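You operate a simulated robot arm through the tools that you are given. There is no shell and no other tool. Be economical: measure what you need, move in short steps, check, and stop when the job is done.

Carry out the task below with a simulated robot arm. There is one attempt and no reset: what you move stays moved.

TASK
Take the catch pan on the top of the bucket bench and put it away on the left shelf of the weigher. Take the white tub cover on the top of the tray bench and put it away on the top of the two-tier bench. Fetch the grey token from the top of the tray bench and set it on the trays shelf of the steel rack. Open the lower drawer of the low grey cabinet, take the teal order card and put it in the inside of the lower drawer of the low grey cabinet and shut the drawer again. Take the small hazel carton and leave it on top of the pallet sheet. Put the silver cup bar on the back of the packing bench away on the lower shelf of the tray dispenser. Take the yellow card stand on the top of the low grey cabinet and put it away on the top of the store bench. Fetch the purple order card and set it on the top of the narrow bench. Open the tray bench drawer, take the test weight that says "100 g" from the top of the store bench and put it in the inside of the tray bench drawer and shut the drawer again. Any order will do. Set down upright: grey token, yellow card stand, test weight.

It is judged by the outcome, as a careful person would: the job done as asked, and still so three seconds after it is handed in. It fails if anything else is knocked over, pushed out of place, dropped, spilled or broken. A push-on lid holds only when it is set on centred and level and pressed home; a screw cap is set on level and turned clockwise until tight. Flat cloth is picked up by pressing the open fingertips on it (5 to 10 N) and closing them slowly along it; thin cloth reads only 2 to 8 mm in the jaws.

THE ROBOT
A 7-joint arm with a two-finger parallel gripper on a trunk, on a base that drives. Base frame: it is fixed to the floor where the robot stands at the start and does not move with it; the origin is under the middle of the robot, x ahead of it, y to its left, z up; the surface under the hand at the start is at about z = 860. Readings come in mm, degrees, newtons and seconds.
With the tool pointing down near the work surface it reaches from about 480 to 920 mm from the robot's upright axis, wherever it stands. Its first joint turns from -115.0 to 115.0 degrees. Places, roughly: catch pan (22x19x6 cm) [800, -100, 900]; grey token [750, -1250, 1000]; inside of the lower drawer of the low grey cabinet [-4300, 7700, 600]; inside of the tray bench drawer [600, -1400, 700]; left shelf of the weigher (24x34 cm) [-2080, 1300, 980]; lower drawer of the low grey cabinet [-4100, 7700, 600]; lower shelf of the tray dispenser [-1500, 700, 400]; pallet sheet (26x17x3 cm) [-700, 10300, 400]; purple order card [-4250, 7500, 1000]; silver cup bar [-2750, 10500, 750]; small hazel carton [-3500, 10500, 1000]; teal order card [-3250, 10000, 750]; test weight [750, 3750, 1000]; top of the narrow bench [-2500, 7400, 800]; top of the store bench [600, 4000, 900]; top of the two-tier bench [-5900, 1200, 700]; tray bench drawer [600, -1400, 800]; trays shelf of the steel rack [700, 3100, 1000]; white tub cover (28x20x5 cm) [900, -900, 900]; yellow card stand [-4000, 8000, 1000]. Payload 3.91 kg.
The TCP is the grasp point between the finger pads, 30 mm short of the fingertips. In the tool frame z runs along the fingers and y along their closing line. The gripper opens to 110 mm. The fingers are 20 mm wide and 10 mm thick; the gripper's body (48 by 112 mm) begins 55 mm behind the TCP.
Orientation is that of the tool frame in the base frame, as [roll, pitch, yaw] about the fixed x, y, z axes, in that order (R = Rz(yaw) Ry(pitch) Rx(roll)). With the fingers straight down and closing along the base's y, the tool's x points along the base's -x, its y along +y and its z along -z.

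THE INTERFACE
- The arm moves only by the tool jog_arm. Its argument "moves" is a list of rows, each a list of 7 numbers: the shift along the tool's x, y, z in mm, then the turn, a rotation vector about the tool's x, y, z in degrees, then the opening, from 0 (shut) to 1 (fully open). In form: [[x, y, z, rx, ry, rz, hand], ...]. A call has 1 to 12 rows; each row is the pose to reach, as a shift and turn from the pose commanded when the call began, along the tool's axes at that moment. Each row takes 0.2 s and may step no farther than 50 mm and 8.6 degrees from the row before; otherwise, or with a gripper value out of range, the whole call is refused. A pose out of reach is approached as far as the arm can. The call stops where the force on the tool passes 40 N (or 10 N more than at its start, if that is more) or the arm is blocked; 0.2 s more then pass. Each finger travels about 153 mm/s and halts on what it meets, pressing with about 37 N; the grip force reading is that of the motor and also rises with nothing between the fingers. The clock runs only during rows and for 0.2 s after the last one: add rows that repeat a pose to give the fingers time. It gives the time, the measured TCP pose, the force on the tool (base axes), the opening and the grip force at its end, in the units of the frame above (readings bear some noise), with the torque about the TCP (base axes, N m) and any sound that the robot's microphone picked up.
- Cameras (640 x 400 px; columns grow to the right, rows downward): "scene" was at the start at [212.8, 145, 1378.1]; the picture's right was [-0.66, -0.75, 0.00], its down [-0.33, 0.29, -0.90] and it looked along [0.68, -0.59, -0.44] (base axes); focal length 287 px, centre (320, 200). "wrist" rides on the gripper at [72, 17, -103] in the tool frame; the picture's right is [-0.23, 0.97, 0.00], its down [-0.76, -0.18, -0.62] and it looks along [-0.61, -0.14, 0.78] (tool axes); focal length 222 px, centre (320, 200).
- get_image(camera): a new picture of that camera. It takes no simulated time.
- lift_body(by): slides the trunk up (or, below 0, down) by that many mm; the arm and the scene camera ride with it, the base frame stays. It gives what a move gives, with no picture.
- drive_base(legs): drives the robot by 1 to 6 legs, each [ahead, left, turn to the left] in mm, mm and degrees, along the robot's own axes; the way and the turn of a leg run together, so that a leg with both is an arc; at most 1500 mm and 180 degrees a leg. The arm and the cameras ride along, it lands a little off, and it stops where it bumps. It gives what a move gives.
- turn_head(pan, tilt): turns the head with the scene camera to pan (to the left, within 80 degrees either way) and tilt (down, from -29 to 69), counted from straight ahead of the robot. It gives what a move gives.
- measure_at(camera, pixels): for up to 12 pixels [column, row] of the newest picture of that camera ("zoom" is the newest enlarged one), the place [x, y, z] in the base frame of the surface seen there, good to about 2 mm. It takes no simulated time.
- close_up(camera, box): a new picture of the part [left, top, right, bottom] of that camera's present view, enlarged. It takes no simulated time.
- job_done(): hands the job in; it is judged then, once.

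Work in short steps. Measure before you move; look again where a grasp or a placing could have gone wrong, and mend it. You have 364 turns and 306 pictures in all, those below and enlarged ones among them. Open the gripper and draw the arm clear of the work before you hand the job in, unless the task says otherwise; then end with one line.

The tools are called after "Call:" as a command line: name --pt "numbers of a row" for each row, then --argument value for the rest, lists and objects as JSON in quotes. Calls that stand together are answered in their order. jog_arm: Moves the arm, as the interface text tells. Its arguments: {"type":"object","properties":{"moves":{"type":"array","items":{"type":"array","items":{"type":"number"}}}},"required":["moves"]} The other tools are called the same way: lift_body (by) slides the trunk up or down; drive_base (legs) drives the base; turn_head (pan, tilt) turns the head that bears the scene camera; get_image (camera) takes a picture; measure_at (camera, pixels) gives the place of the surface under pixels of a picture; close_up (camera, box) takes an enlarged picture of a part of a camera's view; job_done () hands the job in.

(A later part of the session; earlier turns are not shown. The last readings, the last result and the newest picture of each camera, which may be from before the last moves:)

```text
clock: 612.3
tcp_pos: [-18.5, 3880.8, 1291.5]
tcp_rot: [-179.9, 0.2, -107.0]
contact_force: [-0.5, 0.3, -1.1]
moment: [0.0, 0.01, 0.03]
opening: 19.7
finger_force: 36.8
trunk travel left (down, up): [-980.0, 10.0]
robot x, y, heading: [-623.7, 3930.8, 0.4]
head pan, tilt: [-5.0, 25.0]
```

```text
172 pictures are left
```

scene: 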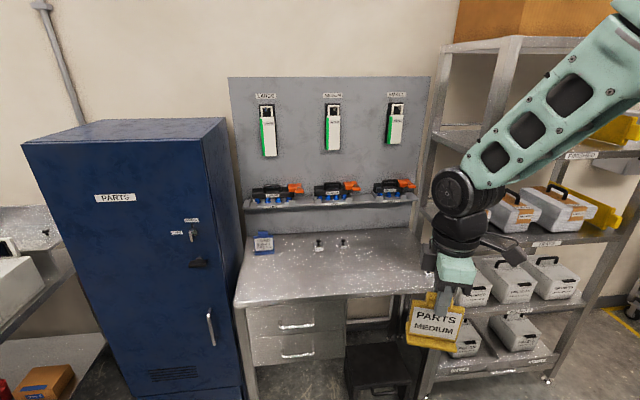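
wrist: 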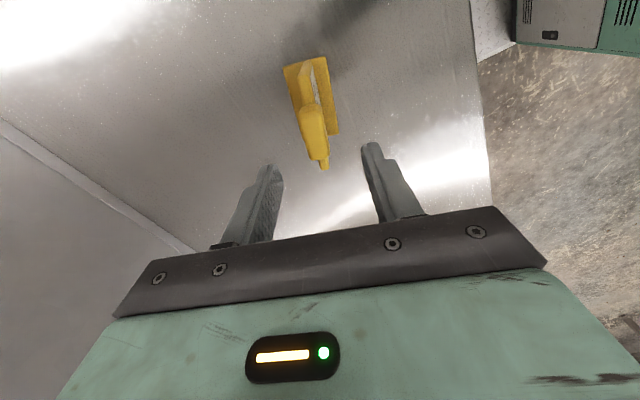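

Call:
close_up --camera "scene" --box '[230, 215, 430, 320]'

Call:
measure_at --camera "scene" --pixels '[[238, 303], [430, 288], [245, 240], [415, 232], [319, 247], [344, 245], [263, 250], [330, 270], [390, 262], [420, 385], [440, 150], [350, 205]]'

```text
3.20 times, centred on (330, 268) of scene
```

zoom: 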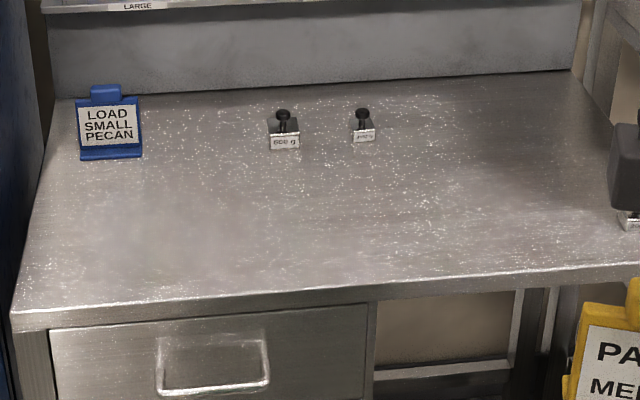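

```text
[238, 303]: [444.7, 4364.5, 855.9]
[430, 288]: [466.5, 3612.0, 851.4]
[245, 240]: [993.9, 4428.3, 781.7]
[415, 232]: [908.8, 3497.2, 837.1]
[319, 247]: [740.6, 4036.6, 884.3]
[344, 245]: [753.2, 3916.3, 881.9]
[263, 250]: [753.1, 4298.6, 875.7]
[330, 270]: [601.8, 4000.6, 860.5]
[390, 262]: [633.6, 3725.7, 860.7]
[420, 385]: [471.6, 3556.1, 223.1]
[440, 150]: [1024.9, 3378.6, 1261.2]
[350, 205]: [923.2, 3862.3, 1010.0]
```

Bench top z 860, x 445–870, y 3580–4370; weights at (742,4037) "500 g", (753,3916), maybe another hidden. I'll put the stand at about (600,4170). Drive up to the bench.

Call:
drive_base --legs '[[640, 60, -0.3]]'

Call:
turn_head --pan 0 --tilt 45

Call:
get_image --camera "scene"

```text
clock: 615.9
tcp_pos: [622.8, 3942.2, 1291.2]
tcp_rot: [-179.9, 0.2, -107.2]
contact_force: [0.4, 0.1, -1.0]
moment: [0.02, -0.03, 0.01]
opening: 19.6
finger_force: 37.0
trunk travel left (down, up): [-980.0, 10.0]
robot x, y, heading: [19.0, 3987.8, 0.1]
head pan, tilt: [-5.0, 25.0]
```

```text
clock: 616.7
tcp_pos: [622.7, 3941.7, 1291.1]
tcp_rot: [180.0, 0.4, -107.2]
contact_force: [-0.5, 0.1, -0.1]
moment: [-0.01, 0.0, -0.01]
opening: 19.4
finger_force: 36.9
trunk travel left (down, up): [-980.0, 10.0]
robot x, y, heading: [17.9, 3991.0, 0.1]
head pan, tilt: [0.0, 45.0]
```

```text
170 pictures are left
```

scene: 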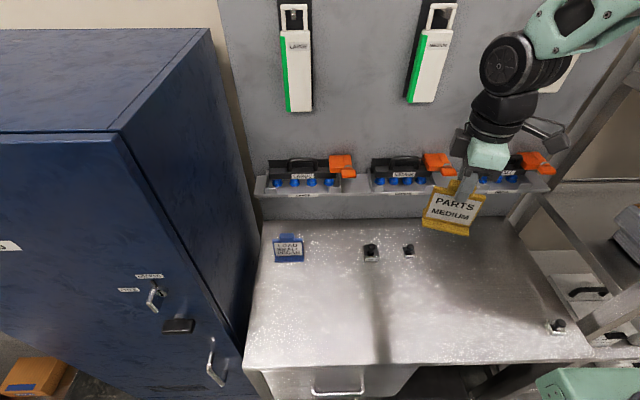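

Call:
close_up --camera "scene" --box '[340, 225, 440, 285]'

Call:
close_up --camera "scene" --box '[510, 295, 610, 355]'

Call:
measure_at --camera "scene" --pixels '[[557, 324], [557, 332], [370, 250], [408, 250], [288, 262], [285, 310], [320, 300], [245, 355], [268, 230], [400, 320]]'

```text
6.40 times, centred on (390, 255) of scene
```

zoom: 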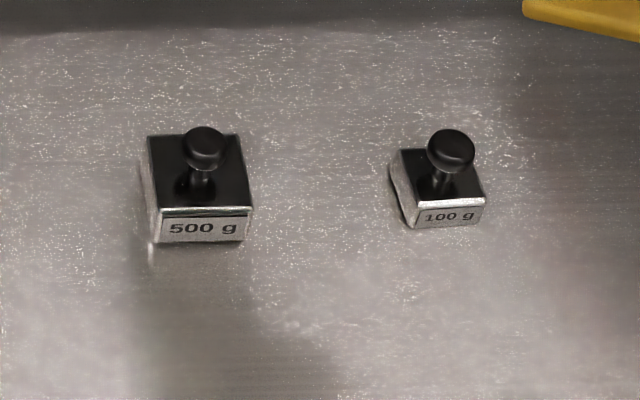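

```text
6.40 times, centred on (560, 325) of scene
```

zoom: 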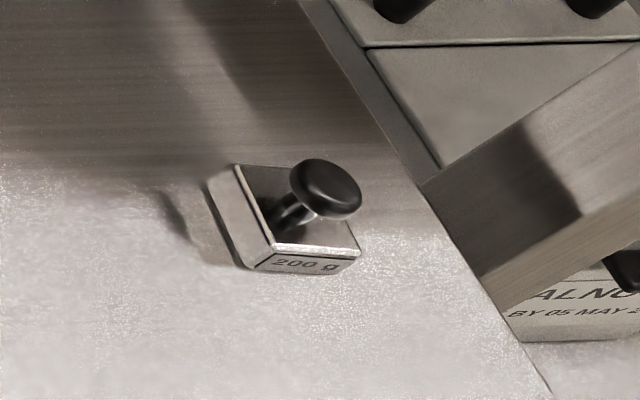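

```text
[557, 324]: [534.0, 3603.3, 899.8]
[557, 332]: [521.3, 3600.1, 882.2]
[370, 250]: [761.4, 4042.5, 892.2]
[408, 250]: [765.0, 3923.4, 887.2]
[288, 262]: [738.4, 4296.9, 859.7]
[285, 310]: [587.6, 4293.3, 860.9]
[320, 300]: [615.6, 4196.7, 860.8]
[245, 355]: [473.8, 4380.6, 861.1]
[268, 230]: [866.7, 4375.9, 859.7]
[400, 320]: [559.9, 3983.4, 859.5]
```

The "100 g" weight is at (765,3922). First place the stand: move to (600,4180), lower.

Call:
jog_arm --pt "-20 8 0 0 0 0 0" --pt "-50 20 0 0 0 0 0" --pt "-85 35 0 0 0 0 0" --pt "-120 49 0 0 0 0 0" --pt "-155 63 0 0 0 0 0" --pt "-190 78 0 0 0 0 0" --pt "-212 87 0 0 0 0 0" --pt "-221 90 0 0 0 0 0"

Call:
lift_body --by -280

Call:
get_image --camera "scene"

```text
clock: 618.5
tcp_pos: [603.4, 4179.9, 1293.0]
tcp_rot: [-180.0, 0.2, -107.2]
contact_force: [0.0, -0.2, -1.3]
moment: [0.01, -0.01, -0.02]
opening: 19.5
finger_force: 37.2
trunk travel left (down, up): [-980.0, 10.0]
robot x, y, heading: [20.1, 3995.9, 0.2]
head pan, tilt: [0.0, 45.0]
```

```text
clock: 621.3
tcp_pos: [603.0, 4181.1, 1012.2]
tcp_rot: [-180.0, 0.2, -107.1]
contact_force: [-0.2, 0.2, -1.6]
moment: [-0.04, 0.02, -0.04]
opening: 19.5
finger_force: 37.3
trunk travel left (down, up): [-700.0, 290.0]
robot x, y, heading: [22.1, 3991.3, 0.3]
head pan, tilt: [0.0, 45.0]
```

```text
167 pictures are left
```

scene: 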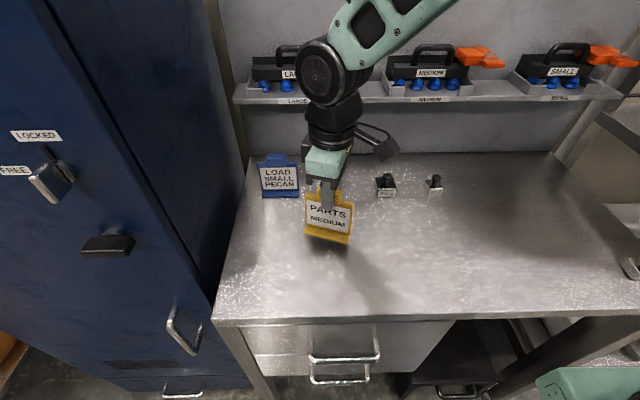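

Lower the last ~40 mm slowly.

Call:
jog_arm --pt "0 0 15 0 0 0 0" --pt "0 0 28 0 0 0 0" --pt "0 0 35 0 0 0 0" --pt "0 0 38 0 0 0 0" --pt "0 0 40 0 0 0 0" --pt "0 0 41.5 0 0 0 0" --pt "0 0 41.5 0 0 0 0"

Call:
close_up --camera "scene" --box '[260, 120, 420, 260]'

```text
clock: 622.9
tcp_pos: [602.6, 4181.2, 971.8]
tcp_rot: [-179.9, 0.3, -107.1]
contact_force: [-1.7, -1.7, 18.7]
moment: [-0.77, 0.35, -0.02]
opening: 19.0
finger_force: 36.1
trunk travel left (down, up): [-700.0, 290.0]
robot x, y, heading: [22.4, 3989.6, -0.2]
head pan, tilt: [0.0, 45.0]
```

```text
2.86 times, centred on (340, 190) of scene
```

zoom: 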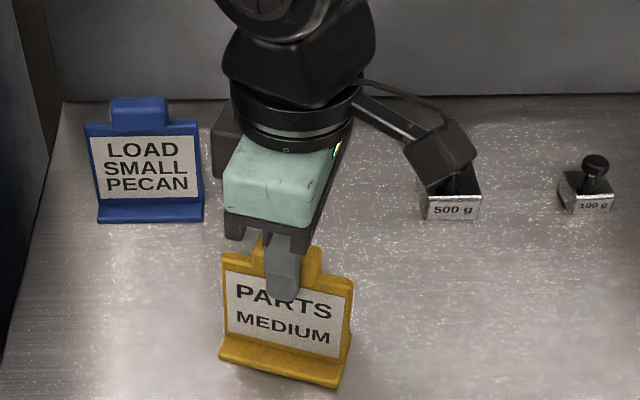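

Down. Ease, open, rise.

Call:
jog_arm --pt "0 0 -1 0 0 0 0.05" --pt "0 0 -1 0 0 0 0.25" --pt "0 0 -1 0 0 0 0.4" --pt "0 0 -1 0 0 0 0.4" --pt "0 0 -25 0 0 0 0.4" --pt "0 0 -65 0 0 0 0.4" --pt "0 0 -110 0 0 0 0.4" --pt "0 0 -155 0 0 0 0.4"

Call:
get_image --camera "scene"

```text
clock: 624.7
tcp_pos: [602.1, 4180.2, 1126.7]
tcp_rot: [-179.9, 0.1, -107.1]
contact_force: [-0.1, 0.2, -0.3]
moment: [-0.03, -0.02, 0.01]
opening: 44.1
finger_force: 0.1
trunk travel left (down, up): [-700.0, 290.0]
robot x, y, heading: [22.2, 3991.0, 0.1]
head pan, tilt: [0.0, 45.0]
```

```text
165 pictures are left
```

scene: 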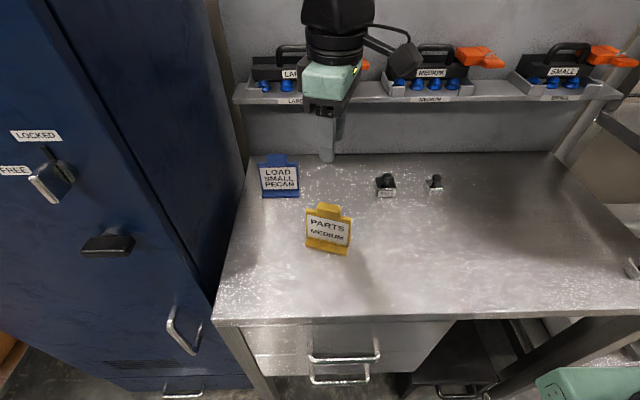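

Stand placed upright. Zoom on the 100 g weight to measure its knob.

Call:
close_up --camera "scene" --box '[365, 160, 465, 210]'

Call:
measure_at --camera "zoom" --pixels '[[455, 110], [455, 95], [440, 108], [472, 108], [455, 125], [450, 160], [410, 165], [500, 170], [460, 195], [455, 145]]'

```text
6.40 times, centred on (415, 185) of scene
```

zoom: 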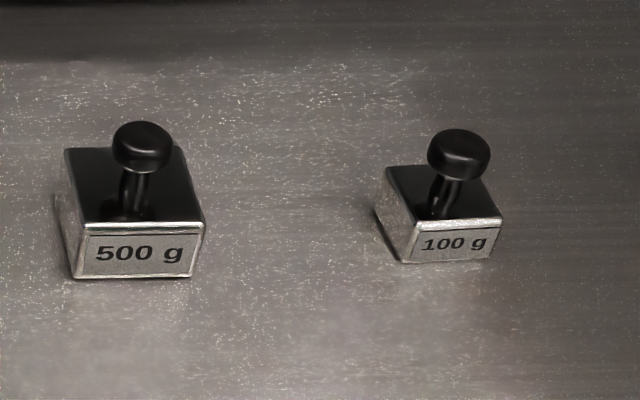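

```text
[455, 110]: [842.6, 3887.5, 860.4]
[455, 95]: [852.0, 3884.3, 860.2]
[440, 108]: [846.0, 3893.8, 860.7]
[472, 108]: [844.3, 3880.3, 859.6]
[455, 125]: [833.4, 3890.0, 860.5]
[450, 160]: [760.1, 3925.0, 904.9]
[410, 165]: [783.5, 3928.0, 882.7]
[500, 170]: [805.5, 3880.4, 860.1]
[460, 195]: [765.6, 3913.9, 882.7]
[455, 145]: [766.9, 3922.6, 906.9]
```

Knob centre ≈ (763,3923), top z 907. Move above it, turning the tool +73 to the nominal yaw.

Call:
jog_arm --pt "20 -23 0 0 0 7.3 0.5" --pt "40 -46 0 0 0 14.6 0.5" --pt "60 -69 0 0 0 22 0.5" --pt "80 -92 0 0 0 29 0.5" --pt "100 -115 0 0 0 36 0.5" --pt "120 -138 0 0 0 44 0.5" --pt "140 -161 0 0 0 51 0.5" --pt "160 -184 10 0 0 58 0.5" --pt "180 -207 30 0 0 65 0.5" --pt "199 -229 60 0 0 73 0.5" --pt "199 -229 100 0 0 73 0.5" --pt "199 -229 140 0 0 73 0.5"

Call:
get_image --camera "wrist"

Call:
measure_at --camera "wrist" --pixels '[[320, 125], [325, 140], [310, 130]]'

```text
clock: 627.3
tcp_pos: [762.2, 3923.6, 987.0]
tcp_rot: [179.8, 0.1, 179.7]
contact_force: [-1.0, -0.3, 0.5]
moment: [-0.01, -0.02, -0.01]
opening: 54.9
finger_force: 0.0
trunk travel left (down, up): [-700.0, 290.0]
robot x, y, heading: [24.2, 3993.7, 0.2]
head pan, tilt: [0.0, 45.0]
```

```text
163 pictures are left
```

wrist: 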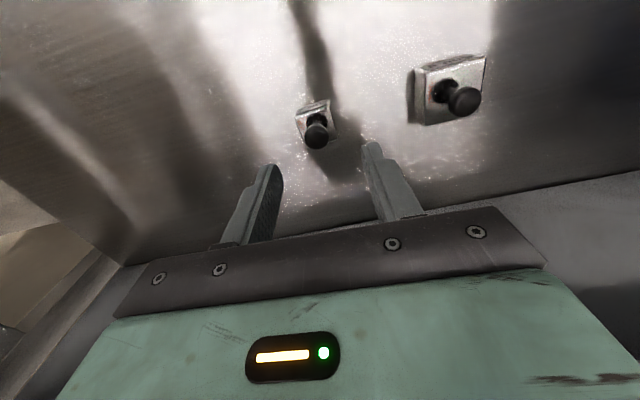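

```text
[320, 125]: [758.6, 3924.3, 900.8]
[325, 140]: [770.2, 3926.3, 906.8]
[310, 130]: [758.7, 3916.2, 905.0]
```

Aligned. Descend 72 with opening 0.4, grip, lift slowly.

Call:
jog_arm --pt "-2 -1 40 0 0 0 0.4" --pt "-2 -1 72 0 0 0 0.4" --pt "-2 -1 72 0 0 0 0.15" --pt "-2 -1 72 0 0 0 0" --pt "-2 -1 72 0 0 0 0" --pt "-2 -1 68 0 0 0 0" --pt "-2 -1 55 0 0 0 0" --pt "-2 -1 30 0 0 0 0" --pt "-2 -1 0 0 0 0 0" --pt "-2 -1 -40 0 0 0 0" --pt "-2 -1 -85 0 0 0 0"

Call:
get_image --camera "wrist"

Call:
turn_head --pan -70 --tilt 20

Call:
get_image --camera "scene"

```text
clock: 629.7
tcp_pos: [764.8, 3921.9, 1069.2]
tcp_rot: [179.8, 0.1, 179.9]
contact_force: [0.2, 0.2, -1.9]
moment: [0.04, -0.01, 0.05]
opening: 20.6
finger_force: 37.3
trunk travel left (down, up): [-700.0, 290.0]
robot x, y, heading: [19.1, 3992.7, -0.3]
head pan, tilt: [0.0, 45.0]
```

```text
162 pictures are left
```

wrist: 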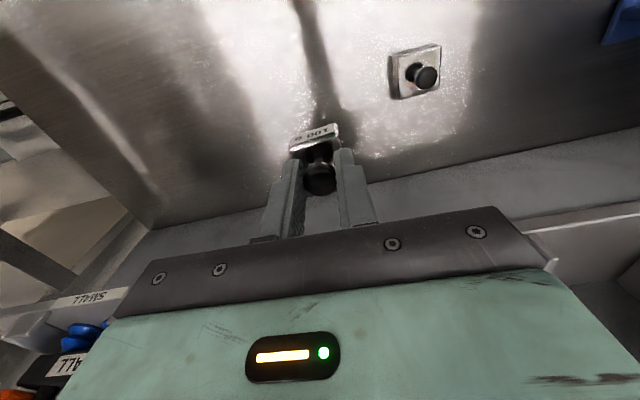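

```text
clock: 631.1
tcp_pos: [765.1, 3921.7, 1069.8]
tcp_rot: [179.8, 0.1, 179.9]
contact_force: [0.2, 0.5, -1.8]
moment: [-0.01, 0.02, 0.01]
opening: 20.5
finger_force: 37.5
trunk travel left (down, up): [-700.0, 290.0]
robot x, y, heading: [19.2, 3989.1, 0.1]
head pan, tilt: [-70.0, 20.0]
```

```text
161 pictures are left
```

scene: 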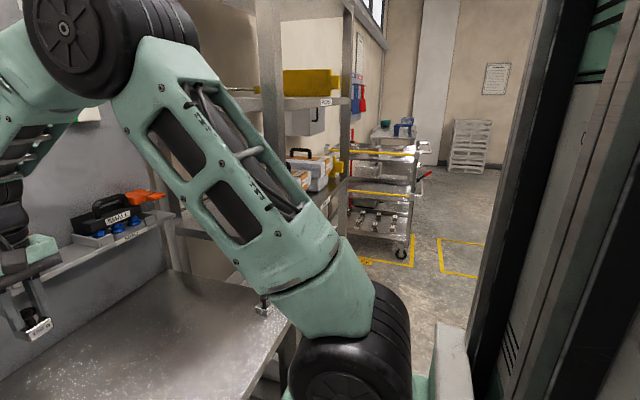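

Weight held firmly. I draw in, back off to x≈−600 and strafe south to the tray bench (y≈−950).

Call:
jog_arm --pt "15 0 -20 0 0 0 0" --pt "45 0 -50 0 0 0 0" --pt "80 0 -70 0 0 0 0" --pt "115 0 -80 0 0 0 0" --pt "145 0 -80 0 0 0 0" --pt "160 0 -80 0 0 0 0"

Call:
drive_base --legs '[[-620, 0, 0], [0, -1400, 0], [0, -1400, 0], [0, -1400, 0], [0, -740, 0]]'

Call:
turn_head --pan -10 --tilt 30

Call:
get_image --camera "scene"

```text
clock: 632.5
tcp_pos: [605.0, 3921.8, 1150.6]
tcp_rot: [179.8, 0.1, 179.9]
contact_force: [0.1, -0.3, -1.1]
moment: [0.03, 0.03, -0.01]
opening: 20.6
finger_force: 36.4
trunk travel left (down, up): [-700.0, 290.0]
robot x, y, heading: [19.8, 3993.3, 0.1]
head pan, tilt: [-70.0, 20.0]
```

```text
clock: 659.3
tcp_pos: [-23.7, -1010.5, 1150.5]
tcp_rot: [179.8, 0.1, 179.5]
contact_force: [0.2, -0.6, -1.6]
moment: [-0.01, 0.03, -0.03]
opening: 20.4
finger_force: 37.2
trunk travel left (down, up): [-700.0, 290.0]
robot x, y, heading: [-607.9, -939.6, -0.1]
head pan, tilt: [-70.0, 20.0]
```

```text
clock: 660.6
tcp_pos: [-24.4, -1010.0, 1148.9]
tcp_rot: [179.8, 0.1, 179.6]
contact_force: [-0.2, 0.2, -0.9]
moment: [0.03, 0.0, 0.0]
opening: 20.6
finger_force: 37.3
trunk travel left (down, up): [-700.0, 290.0]
robot x, y, heading: [-609.1, -940.3, -0.0]
head pan, tilt: [-10.0, 30.0]
```

```text
160 pictures are left
```

scene: 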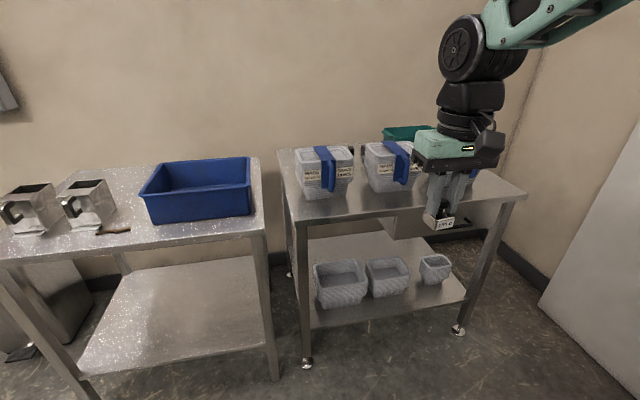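

Drive up to the bench and set the weight temporarily on the free place where the cover lay (≈(800,−940)).

Call:
drive_base --legs '[[620, 0, 0]]'

Call:
jog_arm --pt "-30 10 0 0 0 0 0" --pt "-65 25 0 0 0 0 0" --pt "-100 40 0 0 0 0 0" --pt "-135 52 0 0 0 0 0" --pt "-170 62 0 0 0 0 0" --pt "-200 68 0 0 0 0 0" --pt "-212 70 25 0 0 0 0" --pt "-212 70 65 0 0 0 0" --pt "-212 70 105 0 0 0 0" --pt "-212 70 145 0 0 0 0" --pt "-212 70 180 0 0 0 0" --pt "-212 70 205 0 0 0 0"

Call:
get_image --camera "wrist"

```text
clock: 664.1
tcp_pos: [593.7, -1012.5, 1149.9]
tcp_rot: [179.8, 0.1, 179.6]
contact_force: [0.9, 0.0, -1.0]
moment: [0.01, 0.0, 0.01]
opening: 20.4
finger_force: 37.0
trunk travel left (down, up): [-700.0, 290.0]
robot x, y, heading: [11.3, -938.4, -0.0]
head pan, tilt: [-10.0, 30.0]
```

```text
clock: 666.7
tcp_pos: [806.4, -943.2, 943.4]
tcp_rot: [179.8, 0.0, 179.7]
contact_force: [-0.4, 0.4, -1.1]
moment: [-0.01, 0.0, -0.01]
opening: 20.6
finger_force: 37.0
trunk travel left (down, up): [-700.0, 290.0]
robot x, y, heading: [7.4, -934.4, -0.2]
head pan, tilt: [-10.0, 30.0]
```

```text
159 pictures are left
```

wrist: 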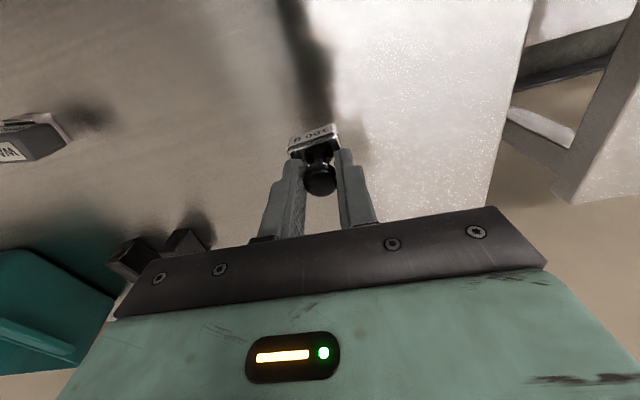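

Call:
jog_arm --pt "0 0 15 0 0 0 0" --pt "0 0 23 0 0 0 0" --pt "0 0 27 0 0 0 0" --pt "0 0 29 0 0 0 0" --pt "0 0 30.5 0 0 0 0" --pt "0 0 30.5 0 0 0 0"

```text
clock: 668.1
tcp_pos: [806.3, -942.6, 915.4]
tcp_rot: [179.9, 0.2, 179.6]
contact_force: [-0.8, -0.7, -1.0]
moment: [0.02, 0.01, 0.03]
opening: 20.6
finger_force: 37.5
trunk travel left (down, up): [-700.0, 290.0]
robot x, y, heading: [10.6, -942.2, -0.1]
head pan, tilt: [-10.0, 30.0]
```

Call:
jog_arm --pt "0 0 1 0 0 0 0" --pt "0 0 2 0 0 0 0" --pt "0 0 3 0 0 0 0"

```text
clock: 668.9
tcp_pos: [806.3, -942.9, 914.9]
tcp_rot: [179.8, 0.2, 179.5]
contact_force: [-2.9, -1.8, 9.6]
moment: [0.09, 0.13, 0.05]
opening: 20.4
finger_force: 36.7
trunk travel left (down, up): [-700.0, 290.0]
robot x, y, heading: [12.0, -941.0, -0.0]
head pan, tilt: [-10.0, 30.0]
```

Weight is down. Release, rise clear of the tubs, and draw in.

Call:
jog_arm --pt "0 0 -1 0 0 0 0.15" --pt "0 0 -1 0 0 0 0.35" --pt "0 0 -1 0 0 0 0.45" --pt "0 0 -30 0 0 0 0.45" --pt "0 0 -75 0 0 0 0.45" --pt "0 0 -120 0 0 0 0.45" --pt "0 0 -165 0 0 0 0.45" --pt "0 0 -210 0 0 0 0.45" --pt "0 0 -250 0 0 0 0.45"

Call:
jog_arm --pt "40 0 0 0 0 0 0.45" --pt "80 0 0 0 0 0 0.45" --pt "120 0 0 0 0 0 0.45" --pt "160 0 0 0 0 0 0.45" --pt "200 0 0 0 0 0 0.45"

Call:
drive_base --legs '[[-450, -180, 0]]'

Call:
turn_head --pan -20 --tilt 40

Call:
get_image --camera "scene"

```text
clock: 670.9
tcp_pos: [805.7, -944.1, 1163.0]
tcp_rot: [179.8, 0.1, 179.6]
contact_force: [0.4, -0.1, 0.2]
moment: [0.06, 0.03, -0.01]
opening: 49.5
finger_force: 0.0
trunk travel left (down, up): [-700.0, 290.0]
robot x, y, heading: [9.3, -939.9, -0.1]
head pan, tilt: [-10.0, 30.0]
```

```text
clock: 672.1
tcp_pos: [606.6, -941.7, 1162.0]
tcp_rot: [179.8, 0.2, 179.4]
contact_force: [-0.4, 0.5, 0.1]
moment: [-0.03, 0.02, -0.01]
opening: 49.8
finger_force: 0.1
trunk travel left (down, up): [-700.0, 290.0]
robot x, y, heading: [10.9, -938.4, -0.1]
head pan, tilt: [-10.0, 30.0]
```

```text
clock: 675.0
tcp_pos: [150.1, -1120.3, 1161.4]
tcp_rot: [179.9, 0.0, 179.4]
contact_force: [1.0, -1.1, 0.7]
moment: [-0.01, -0.01, 0.01]
opening: 49.6
finger_force: 0.1
trunk travel left (down, up): [-700.0, 290.0]
robot x, y, heading: [-444.8, -1117.7, -0.2]
head pan, tilt: [-10.0, 30.0]
```

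```text
clock: 675.7
tcp_pos: [150.3, -1120.7, 1160.3]
tcp_rot: [179.9, 0.1, 179.5]
contact_force: [0.7, -0.6, 0.1]
moment: [0.02, -0.02, 0.02]
opening: 49.8
finger_force: 0.1
trunk travel left (down, up): [-700.0, 290.0]
robot x, y, heading: [-448.0, -1118.4, -0.1]
head pan, tilt: [-20.0, 40.0]
```

```text
158 pictures are left
```

scene: 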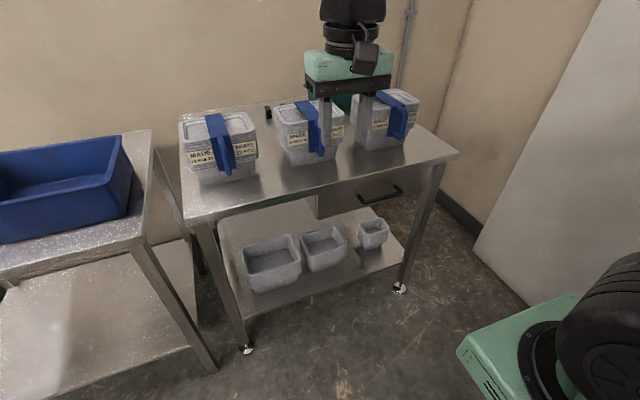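

Call:
close_up --camera "scene" --box '[290, 150, 470, 260]'

Call:
measure_at --camera "zoom" --pixels '[[340, 172], [375, 160], [395, 142], [340, 160], [130, 200], [130, 230], [420, 100], [250, 180], [320, 145], [250, 135], [345, 180]]'

```text
3.56 times, centred on (380, 205) of scene
```

zoom: 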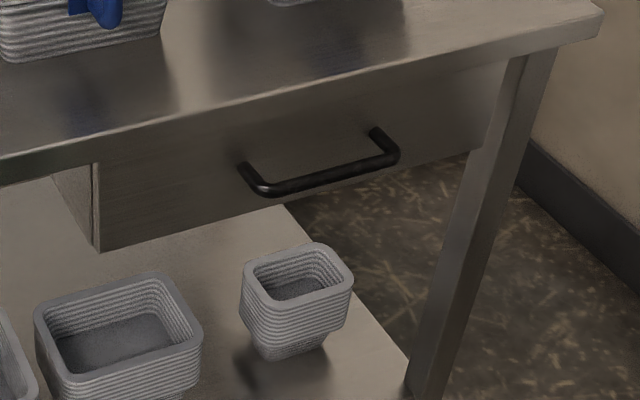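

```text
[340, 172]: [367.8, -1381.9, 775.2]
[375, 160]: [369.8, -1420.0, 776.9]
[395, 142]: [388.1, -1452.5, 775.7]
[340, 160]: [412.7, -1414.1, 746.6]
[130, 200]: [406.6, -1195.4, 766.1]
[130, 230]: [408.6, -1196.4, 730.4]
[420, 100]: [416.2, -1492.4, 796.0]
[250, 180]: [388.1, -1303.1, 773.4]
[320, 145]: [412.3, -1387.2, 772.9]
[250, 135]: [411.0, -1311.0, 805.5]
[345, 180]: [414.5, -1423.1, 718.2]
```

Drawer bar: x 367, y −1315…−1445, z 775. I shift right to y≈−1380, then turn the tool: +90 about z, then −90 about tool x to point at +x with jaws closing vertically.

Call:
drive_base --legs '[[0, -262, 0]]'

Call:
jog_arm --pt "0 0 0 0 0 8 0.5" --pt "0 0 0 0 0 16 0.5" --pt "0 0 0 0 0 24 0.5" --pt "0 0 0 0 0 32 0.5" --pt "0 0 0 0 0 40 0.5" --pt "0 0 0 0 0 48 0.5" --pt "0 0 0 0 0 56 0.5" --pt "0 0 0 0 0 64 0.5" --pt "0 0 0 0 0 72 0.5" --pt "0 0 0 0 0 80 0.5" --pt "0 0 0 0 0 86 0.5" --pt "0 0 0 0 0 89.5 0.5"

Call:
jog_arm --pt "0 0 0 -8 0 0 0.5" --pt "0 0 0 -16 0 0 0.5" --pt "0 0 0 -24 0 0 0.5" --pt "0 0 0 -32 0 0 0.5" --pt "0 0 0 -40 0 0 0.5" --pt "0 0 0 -48 0 0 0.5" --pt "0 0 0 -56 0 0 0.5" --pt "0 0 0 -64 0 0 0.5" --pt "0 0 0 -72 0 0 0.5" --pt "0 0 0 -80 0 0 0.5" --pt "0 0 0 -86 0 0 0.5" --pt "0 0 0 -90 0 0 0.5"

```text
clock: 677.6
tcp_pos: [148.8, -1381.2, 1161.9]
tcp_rot: [179.8, 0.0, 179.4]
contact_force: [0.1, 0.1, 0.1]
moment: [-0.02, -0.01, -0.02]
opening: 49.5
finger_force: 0.0
trunk travel left (down, up): [-700.0, 290.0]
robot x, y, heading: [-449.2, -1376.5, -0.1]
head pan, tilt: [-20.0, 40.0]
```

```text
clock: 680.2
tcp_pos: [148.2, -1382.3, 1161.0]
tcp_rot: [179.9, -0.2, 89.9]
contact_force: [0.2, -0.1, -0.2]
moment: [-0.01, 0.0, 0.0]
opening: 55.1
finger_force: 0.0
trunk travel left (down, up): [-700.0, 290.0]
robot x, y, heading: [-452.7, -1378.5, -0.4]
head pan, tilt: [-20.0, 40.0]
```

```text
clock: 682.8
tcp_pos: [168.7, -1384.2, 1207.4]
tcp_rot: [126.3, -0.3, 90.2]
contact_force: [-0.1, 0.6, 1.0]
moment: [0.0, -0.02, 0.01]
opening: 54.8
finger_force: 0.0
out of reach, approached as far as the arm can: row 6, 7, 8, 9, 10, 11, 12
trunk travel left (down, up): [-700.0, 290.0]
robot x, y, heading: [-447.3, -1372.7, -0.3]
head pan, tilt: [-20.0, 40.0]
```

The wrist needs to be farther out; I extend 180 mm in +x while finishing the tilt.

Call:
jog_arm --pt "0 20 27 0 0 0 0.5" --pt "0 40 55 0 0 0 0.5" --pt "0 60 82 0 0 0 0.5" --pt "0 80 110 -6 0 0 0.5" --pt "0 106 145 -12 0 0 0.5" --pt "0 106 145 -19 0 0 0.5" --pt "0 106 145 -26 0 0 0.5" --pt "0 106 145 -32 0 0 0.5" --pt "0 106 145 -36 0 0 0.5"

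Call:
get_image --camera "scene"

```text
clock: 684.8
tcp_pos: [305.6, -1383.2, 1247.1]
tcp_rot: [90.3, -0.2, 90.2]
contact_force: [-0.9, 0.4, 0.4]
moment: [0.0, -0.01, 0.01]
opening: 55.1
finger_force: 0.0
out of reach, approached as far as the arm can: row 5, 6, 7, 8, 9
trunk travel left (down, up): [-700.0, 290.0]
robot x, y, heading: [-449.9, -1379.7, -0.4]
head pan, tilt: [-20.0, 40.0]
```

```text
156 pictures are left
```

scene: 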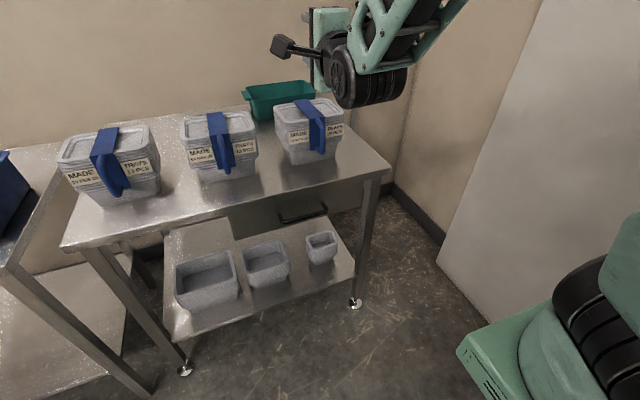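

Tool is horizontal. Lower the trunk 400, then approach z 775.

Call:
lift_body --by -400

Call:
jog_arm --pt "0 -25 0 0 0 0 0.5" --pt "0 -50 0 0 0 0 0.5" --pt "0 -72 0 0 0 0 0.5"

Call:
get_image --camera "wrist"

Call:
get_image --camera "scene"

```text
clock: 688.6
tcp_pos: [305.3, -1385.3, 846.6]
tcp_rot: [90.3, -0.2, 90.2]
contact_force: [0.2, 0.4, 0.0]
moment: [-0.02, 0.0, -0.02]
opening: 55.2
finger_force: 0.1
trunk travel left (down, up): [-300.0, 690.0]
robot x, y, heading: [-445.4, -1378.4, -0.1]
head pan, tilt: [-20.0, 40.0]
```

```text
clock: 689.4
tcp_pos: [271.3, -1382.7, 814.3]
tcp_rot: [90.3, -0.2, 90.2]
contact_force: [-1.3, -0.4, -0.5]
moment: [-0.01, 0.01, 0.01]
opening: 54.9
finger_force: 0.1
out of reach, approached as far as the arm can: row 1, 2, 3
trunk travel left (down, up): [-300.0, 690.0]
robot x, y, heading: [-442.8, -1382.1, -0.4]
head pan, tilt: [-20.0, 40.0]
```

```text
155 pictures are left
```

wrist: 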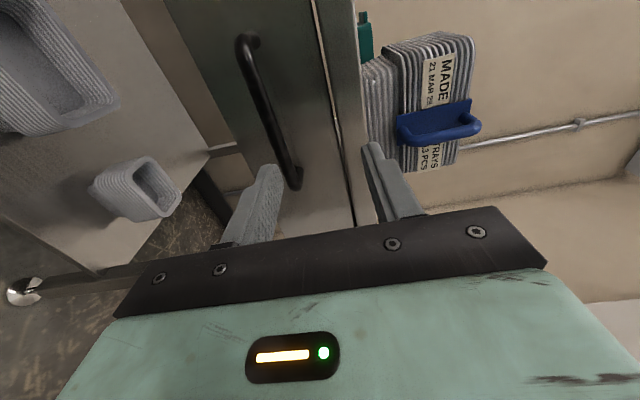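

```text
154 pictures are left
```

scene: 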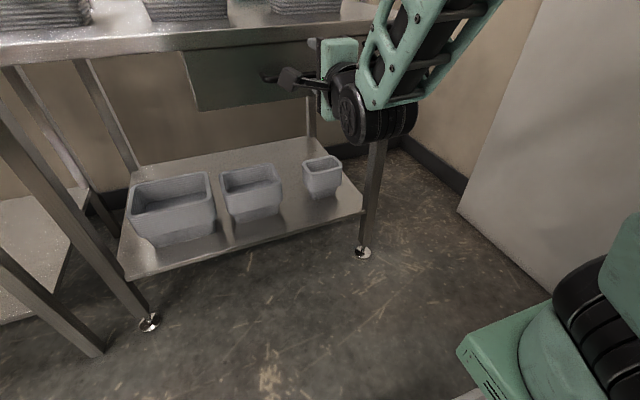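

The wrist limit restrains it: I need more reach. I back the base 170 mm, then extend the arm forward at z≈775 (trunk −39 more).

Call:
drive_base --legs '[[-170, 0, 0]]'

Call:
lift_body --by -39

Call:
jog_arm --pt "0 0 40 0 0 0 0.5" --pt "0 0 80 0 0 0 0.5" --pt "0 0 120 0 0 0 0.5" --pt "0 0 160 0 0 0 0.5" --pt "0 0 190 0 0 0 0.5"

Call:
get_image --camera "wrist"

```text
clock: 690.9
tcp_pos: [100.0, -1382.9, 813.5]
tcp_rot: [90.2, -0.2, 90.1]
contact_force: [-0.1, -0.2, -0.2]
moment: [0.02, -0.01, 0.01]
opening: 54.8
finger_force: 0.1
trunk travel left (down, up): [-300.0, 690.0]
robot x, y, heading: [-618.9, -1373.0, -0.4]
head pan, tilt: [-20.0, 40.0]
```

```text
clock: 691.7
tcp_pos: [99.7, -1382.0, 775.9]
tcp_rot: [90.3, -0.2, 90.1]
contact_force: [-0.5, -1.5, -0.3]
moment: [-0.02, 0.01, 0.0]
opening: 55.1
finger_force: 0.0
trunk travel left (down, up): [-261.0, 729.0]
robot x, y, heading: [-619.8, -1375.0, -0.4]
head pan, tilt: [-20.0, 40.0]
```

```text
clock: 692.9
tcp_pos: [167.5, -1380.5, 846.8]
tcp_rot: [90.4, -0.2, 90.2]
contact_force: [-0.6, 0.4, -0.8]
moment: [-0.01, -0.01, -0.03]
opening: 55.3
finger_force: 0.0
out of reach, approached as far as the arm can: row 1, 2, 3, 4, 5
trunk travel left (down, up): [-261.0, 729.0]
robot x, y, heading: [-619.2, -1377.0, -0.1]
head pan, tilt: [-20.0, 40.0]
```

```text
153 pictures are left
```

wrist: 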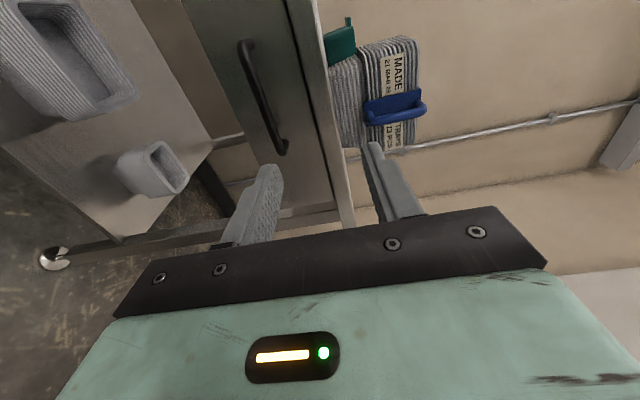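

With the wrist at its limit the arm can stay fixed: I lower the trunk 72 to z≈775 and use the base to approach and pull.

Call:
lift_body --by -72

Call:
drive_base --legs '[[130, 0, 0]]'

Call:
get_image --camera "wrist"

Call:
measure_at --camera "wrist" --pixels '[[265, 110], [275, 140], [280, 170], [345, 150]]'

```text
clock: 694.0
tcp_pos: [166.8, -1382.2, 775.9]
tcp_rot: [90.4, -0.2, 90.2]
contact_force: [-0.2, 0.8, -0.6]
moment: [-0.02, 0.01, 0.01]
opening: 55.0
finger_force: 0.0
trunk travel left (down, up): [-189.0, 801.0]
robot x, y, heading: [-618.5, -1374.7, -0.2]
head pan, tilt: [-20.0, 40.0]
```

```text
clock: 695.2
tcp_pos: [297.8, -1384.1, 775.7]
tcp_rot: [90.4, -0.1, 90.1]
contact_force: [-0.3, 0.7, -0.1]
moment: [0.01, -0.03, -0.04]
opening: 55.0
finger_force: 0.1
trunk travel left (down, up): [-189.0, 801.0]
robot x, y, heading: [-488.9, -1378.2, -0.2]
head pan, tilt: [-20.0, 40.0]
```

```text
152 pictures are left
```

wrist: 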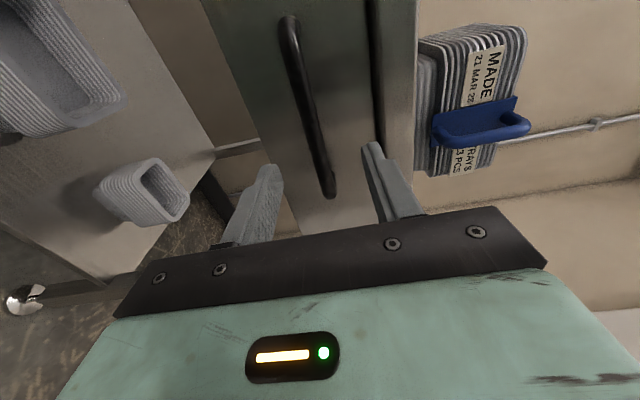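

```text
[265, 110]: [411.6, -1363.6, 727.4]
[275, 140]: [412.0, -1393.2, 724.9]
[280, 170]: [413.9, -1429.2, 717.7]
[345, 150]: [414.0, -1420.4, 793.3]
```

Bar lies between the fingers. Advance 70 mm with the base and close.

Call:
drive_base --legs '[[69, 0, 0]]'

Call:
jog_arm --pt "0 0 0 0 0 0 0.3" --pt "0 0 0 0 0 0 0.15" --pt "0 0 0 0 0 0 0.05" --pt "0 0 0 0 0 0 0.05"

Call:
get_image --camera "wrist"

```text
clock: 696.3
tcp_pos: [367.7, -1383.8, 774.4]
tcp_rot: [90.4, -0.2, 90.2]
contact_force: [-0.4, -0.5, 0.3]
moment: [-0.02, 0.02, -0.03]
opening: 55.0
finger_force: 0.0
trunk travel left (down, up): [-189.0, 801.0]
robot x, y, heading: [-419.8, -1378.7, -0.1]
head pan, tilt: [-20.0, 40.0]
```

```text
clock: 697.3
tcp_pos: [366.1, -1383.7, 771.9]
tcp_rot: [90.7, -0.2, 90.1]
contact_force: [-3.5, 0.2, -25.1]
moment: [-0.19, 0.19, -0.28]
opening: 17.8
finger_force: 12.7
trunk travel left (down, up): [-189.0, 801.0]
robot x, y, heading: [-420.3, -1377.4, -0.4]
head pan, tilt: [-20.0, 40.0]
```

```text
151 pictures are left
```

wrist: 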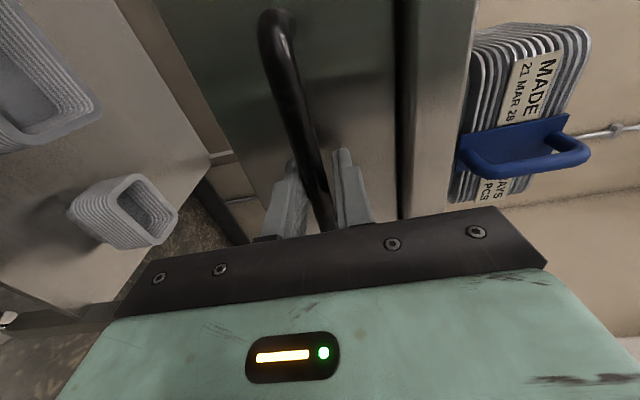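

Bar gripped. Tighten and pull by driving back 100 mm, then check.

Call:
jog_arm --pt "0 -2 0 0 0 0 0" --pt "0 -2 0 0 0 0 0"

Call:
drive_base --legs '[[-100, 0, 0]]'

Call:
get_image --camera "scene"

```text
clock: 697.9
tcp_pos: [365.5, -1383.4, 770.1]
tcp_rot: [90.9, -0.2, 90.2]
contact_force: [3.8, 0.8, -30.7]
moment: [-0.47, 0.11, 0.14]
opening: 13.9
finger_force: 44.5
trunk travel left (down, up): [-189.0, 801.0]
robot x, y, heading: [-417.9, -1378.8, -0.2]
head pan, tilt: [-20.0, 40.0]
```

```text
clock: 699.0
tcp_pos: [266.6, -1384.9, 770.1]
tcp_rot: [91.0, -0.3, 89.9]
contact_force: [1.7, -18.1, -28.4]
moment: [-0.55, 0.17, -0.52]
opening: 13.6
finger_force: 45.1
trunk travel left (down, up): [-189.0, 801.0]
robot x, y, heading: [-516.6, -1374.6, -0.6]
head pan, tilt: [-20.0, 40.0]
```

```text
150 pictures are left
```

scene: 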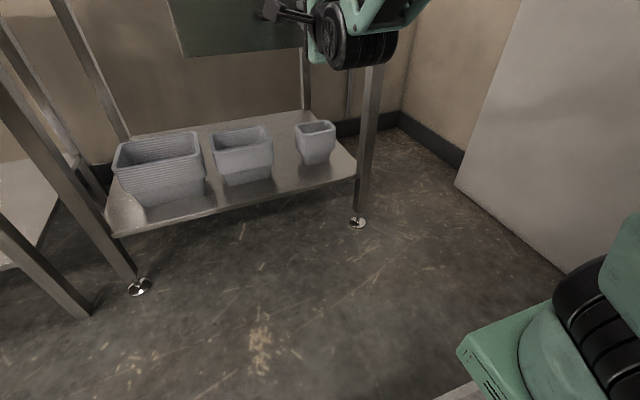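

Call:
drive_base --legs '[[-110, 0, 0]]'

Call:
turn_head --pan -10 --tilt 20

Call:
get_image --camera "scene"

```text
clock: 700.2
tcp_pos: [156.2, -1388.9, 771.1]
tcp_rot: [90.8, -0.4, 89.6]
contact_force: [0.1, -28.8, -11.4]
moment: [-0.7, 0.01, -0.97]
opening: 13.8
finger_force: 45.3
trunk travel left (down, up): [-189.0, 801.0]
robot x, y, heading: [-627.0, -1379.1, -0.4]
head pan, tilt: [-20.0, 40.0]
```

```text
clock: 701.0
tcp_pos: [155.1, -1388.6, 771.0]
tcp_rot: [91.0, -0.3, 89.4]
contact_force: [-0.4, -4.6, -3.8]
moment: [-0.61, 0.02, 0.11]
opening: 14.0
finger_force: 45.1
trunk travel left (down, up): [-189.0, 801.0]
robot x, y, heading: [-627.9, -1376.3, -0.3]
head pan, tilt: [-10.0, 20.0]
```

```text
149 pictures are left
```

scene: 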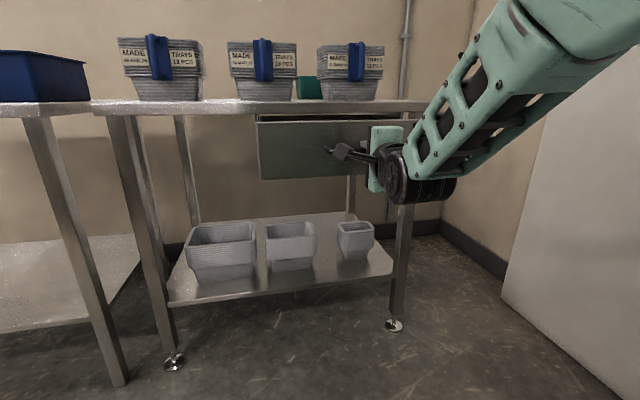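

Drawer is open ~210 mm. Release, back the base 130 mm, raise the trunk, and turn the tool down again.

Call:
jog_arm --pt "0 0 0 0 0 0 0.3" --pt "0 0 0 0 0 0 0.6" --pt "0 0 0 0 0 0 0.6"

Call:
drive_base --legs '[[-130, 0, 0]]'

Call:
lift_body --by 400

Call:
jog_arm --pt "0 0 0 8 0 0 0.6" --pt "0 0 0 16 0 0 0.6" --pt "0 0 0 24 0 0 0.6" --pt "0 0 0 32 0 0 0.6" --pt "0 0 0 40 0 0 0.6" --pt "0 0 0 48 0 0 0.6" --pt "0 0 0 56 0 0 0.6" --pt "0 0 0 64 0 0 0.6" --pt "0 0 0 72 0 0 0.6" --pt "0 0 0 80 0 0 0.6" --pt "0 0 0 86 0 0 0.6" --pt "0 0 0 89 0 0 0.6"

Call:
lift_body --by 112

Call:
get_image --camera "scene"

```text
clock: 701.8
tcp_pos: [156.0, -1388.0, 770.0]
tcp_rot: [90.9, -0.3, 89.5]
contact_force: [0.0, 0.2, -0.1]
moment: [0.01, 0.01, 0.02]
opening: 66.0
finger_force: 0.1
trunk travel left (down, up): [-189.0, 801.0]
robot x, y, heading: [-630.2, -1379.3, -0.4]
head pan, tilt: [-10.0, 20.0]
```

```text
clock: 703.1
tcp_pos: [23.3, -1387.6, 770.2]
tcp_rot: [90.9, -0.3, 89.5]
contact_force: [-0.4, 0.0, 0.3]
moment: [0.02, 0.03, -0.01]
opening: 66.0
finger_force: 0.1
trunk travel left (down, up): [-189.0, 801.0]
robot x, y, heading: [-760.2, -1380.1, -0.3]
head pan, tilt: [-10.0, 20.0]
```

```text
clock: 706.9
tcp_pos: [23.5, -1387.2, 1168.9]
tcp_rot: [90.9, -0.3, 89.6]
contact_force: [-0.1, -0.2, 0.4]
moment: [-0.02, 0.02, 0.0]
opening: 66.1
finger_force: 0.0
trunk travel left (down, up): [-589.0, 401.0]
robot x, y, heading: [-760.5, -1375.6, -0.3]
head pan, tilt: [-10.0, 20.0]
```

```text
clock: 709.5
tcp_pos: [-117.2, -1388.7, 1171.3]
tcp_rot: [179.9, -0.3, 89.5]
contact_force: [-0.1, 0.3, -0.2]
moment: [0.02, 0.0, 0.01]
opening: 66.0
finger_force: 0.1
out of reach, approached as far as the arm can: row 6, 7, 8, 9, 10, 11, 12
trunk travel left (down, up): [-589.0, 401.0]
robot x, y, heading: [-757.9, -1376.5, -0.4]
head pan, tilt: [-10.0, 20.0]
```

```text
clock: 711.0
tcp_pos: [-117.4, -1388.7, 1282.4]
tcp_rot: [179.8, -0.3, 89.4]
contact_force: [-0.4, 0.3, 1.0]
moment: [0.03, 0.0, 0.01]
opening: 66.0
finger_force: 0.1
trunk travel left (down, up): [-701.0, 289.0]
robot x, y, heading: [-758.8, -1379.4, -0.4]
head pan, tilt: [-10.0, 20.0]
```

```text
148 pictures are left
```

scene: 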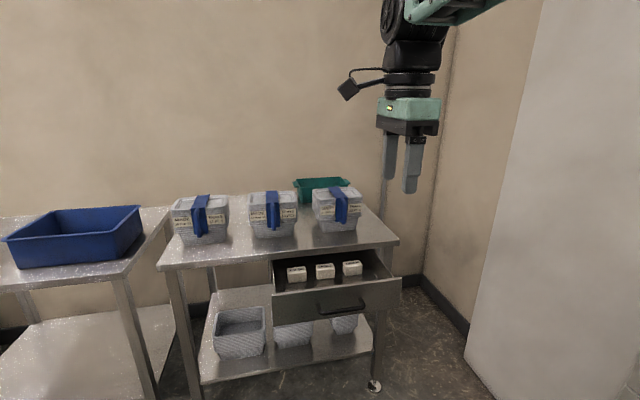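

The drawer holds three small white blocks. I zoom and measure free space.

Call:
close_up --camera "scene" --box '[260, 240, 410, 330]'

Call:
measure_at --camera "zoom" --pixels '[[150, 145], [275, 130], [390, 115], [150, 195], [330, 170], [500, 150], [60, 215], [590, 165], [120, 90], [300, 185], [220, 150], [460, 120]]'

```text
4.27 times, centred on (335, 285) of scene
```

zoom: 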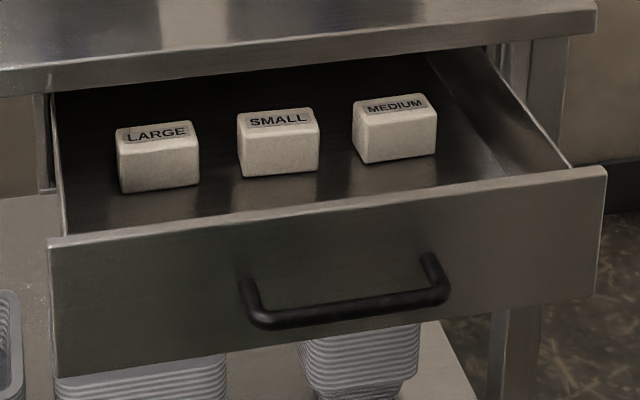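

```text
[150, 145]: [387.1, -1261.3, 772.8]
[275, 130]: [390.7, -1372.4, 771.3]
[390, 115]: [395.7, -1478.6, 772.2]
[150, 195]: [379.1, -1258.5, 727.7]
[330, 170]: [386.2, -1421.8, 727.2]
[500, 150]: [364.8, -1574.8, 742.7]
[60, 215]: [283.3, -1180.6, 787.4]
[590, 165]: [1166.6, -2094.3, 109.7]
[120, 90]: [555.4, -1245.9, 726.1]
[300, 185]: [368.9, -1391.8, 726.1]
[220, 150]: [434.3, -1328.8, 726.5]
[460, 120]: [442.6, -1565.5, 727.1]
```

Floor z 726.5, free strip x 225–370. Now fetch the weight: go left first, then to (5,−790), keeping clear of the open drawer; restore the yaw.

Call:
jog_arm --pt "0 0 0 0 0 -8 0.45" --pt "0 0 0 0 0 -16 0.45" --pt "0 0 0 0 0 -24 0.45" --pt "0 0 0 0 0 -32 0.45" --pt "0 0 0 0 0 -40 0.45" --pt "0 0 0 0 0 -48 0.45" --pt "0 0 0 0 0 -56 0.45" --pt "0 0 0 0 0 -64 0.45" --pt "0 0 0 0 0 -72 0.45" --pt "0 0 0 0 0 -80 0.45" --pt "0 0 0 0 0 -86 0.45" --pt "0 0 0 0 0 -90 0.45"

Call:
drive_base --legs '[[0, 590, 0.4], [765, 0, 0]]'

Call:
turn_head --pan -15 --tilt 40

Call:
get_image --camera "scene"

```text
clock: 713.6
tcp_pos: [-118.8, -1389.3, 1282.7]
tcp_rot: [179.7, 0.2, 179.6]
contact_force: [0.8, 0.0, 0.1]
moment: [0.0, 0.0, 0.0]
opening: 49.4
finger_force: 0.2
trunk travel left (down, up): [-701.0, 289.0]
robot x, y, heading: [-758.7, -1376.8, -0.3]
head pan, tilt: [-10.0, 20.0]
```

```text
clock: 720.6
tcp_pos: [646.3, -799.7, 1283.2]
tcp_rot: [179.7, 0.1, 179.4]
contact_force: [0.6, 0.2, 0.1]
moment: [-0.03, -0.02, 0.0]
opening: 49.8
finger_force: 0.1
trunk travel left (down, up): [-701.0, 289.0]
robot x, y, heading: [3.7, -787.3, -0.3]
head pan, tilt: [-10.0, 20.0]
```

```text
clock: 721.5
tcp_pos: [647.3, -799.1, 1283.3]
tcp_rot: [179.7, 0.2, 179.5]
contact_force: [-0.2, -1.1, 0.2]
moment: [-0.01, 0.03, 0.0]
opening: 49.5
finger_force: 0.2
trunk travel left (down, up): [-701.0, 289.0]
robot x, y, heading: [1.5, -783.2, -0.2]
head pan, tilt: [-15.0, 40.0]
```

```text
146 pictures are left
```

scene: 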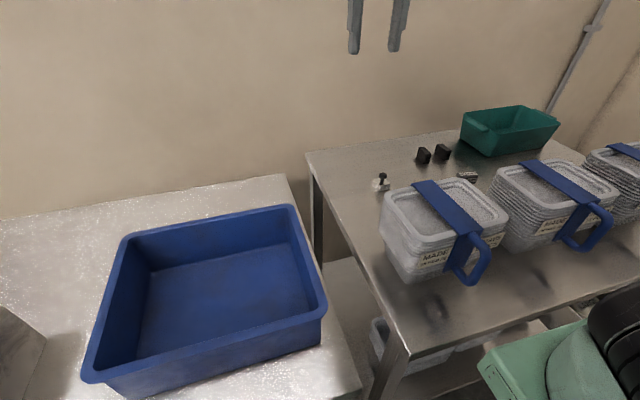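

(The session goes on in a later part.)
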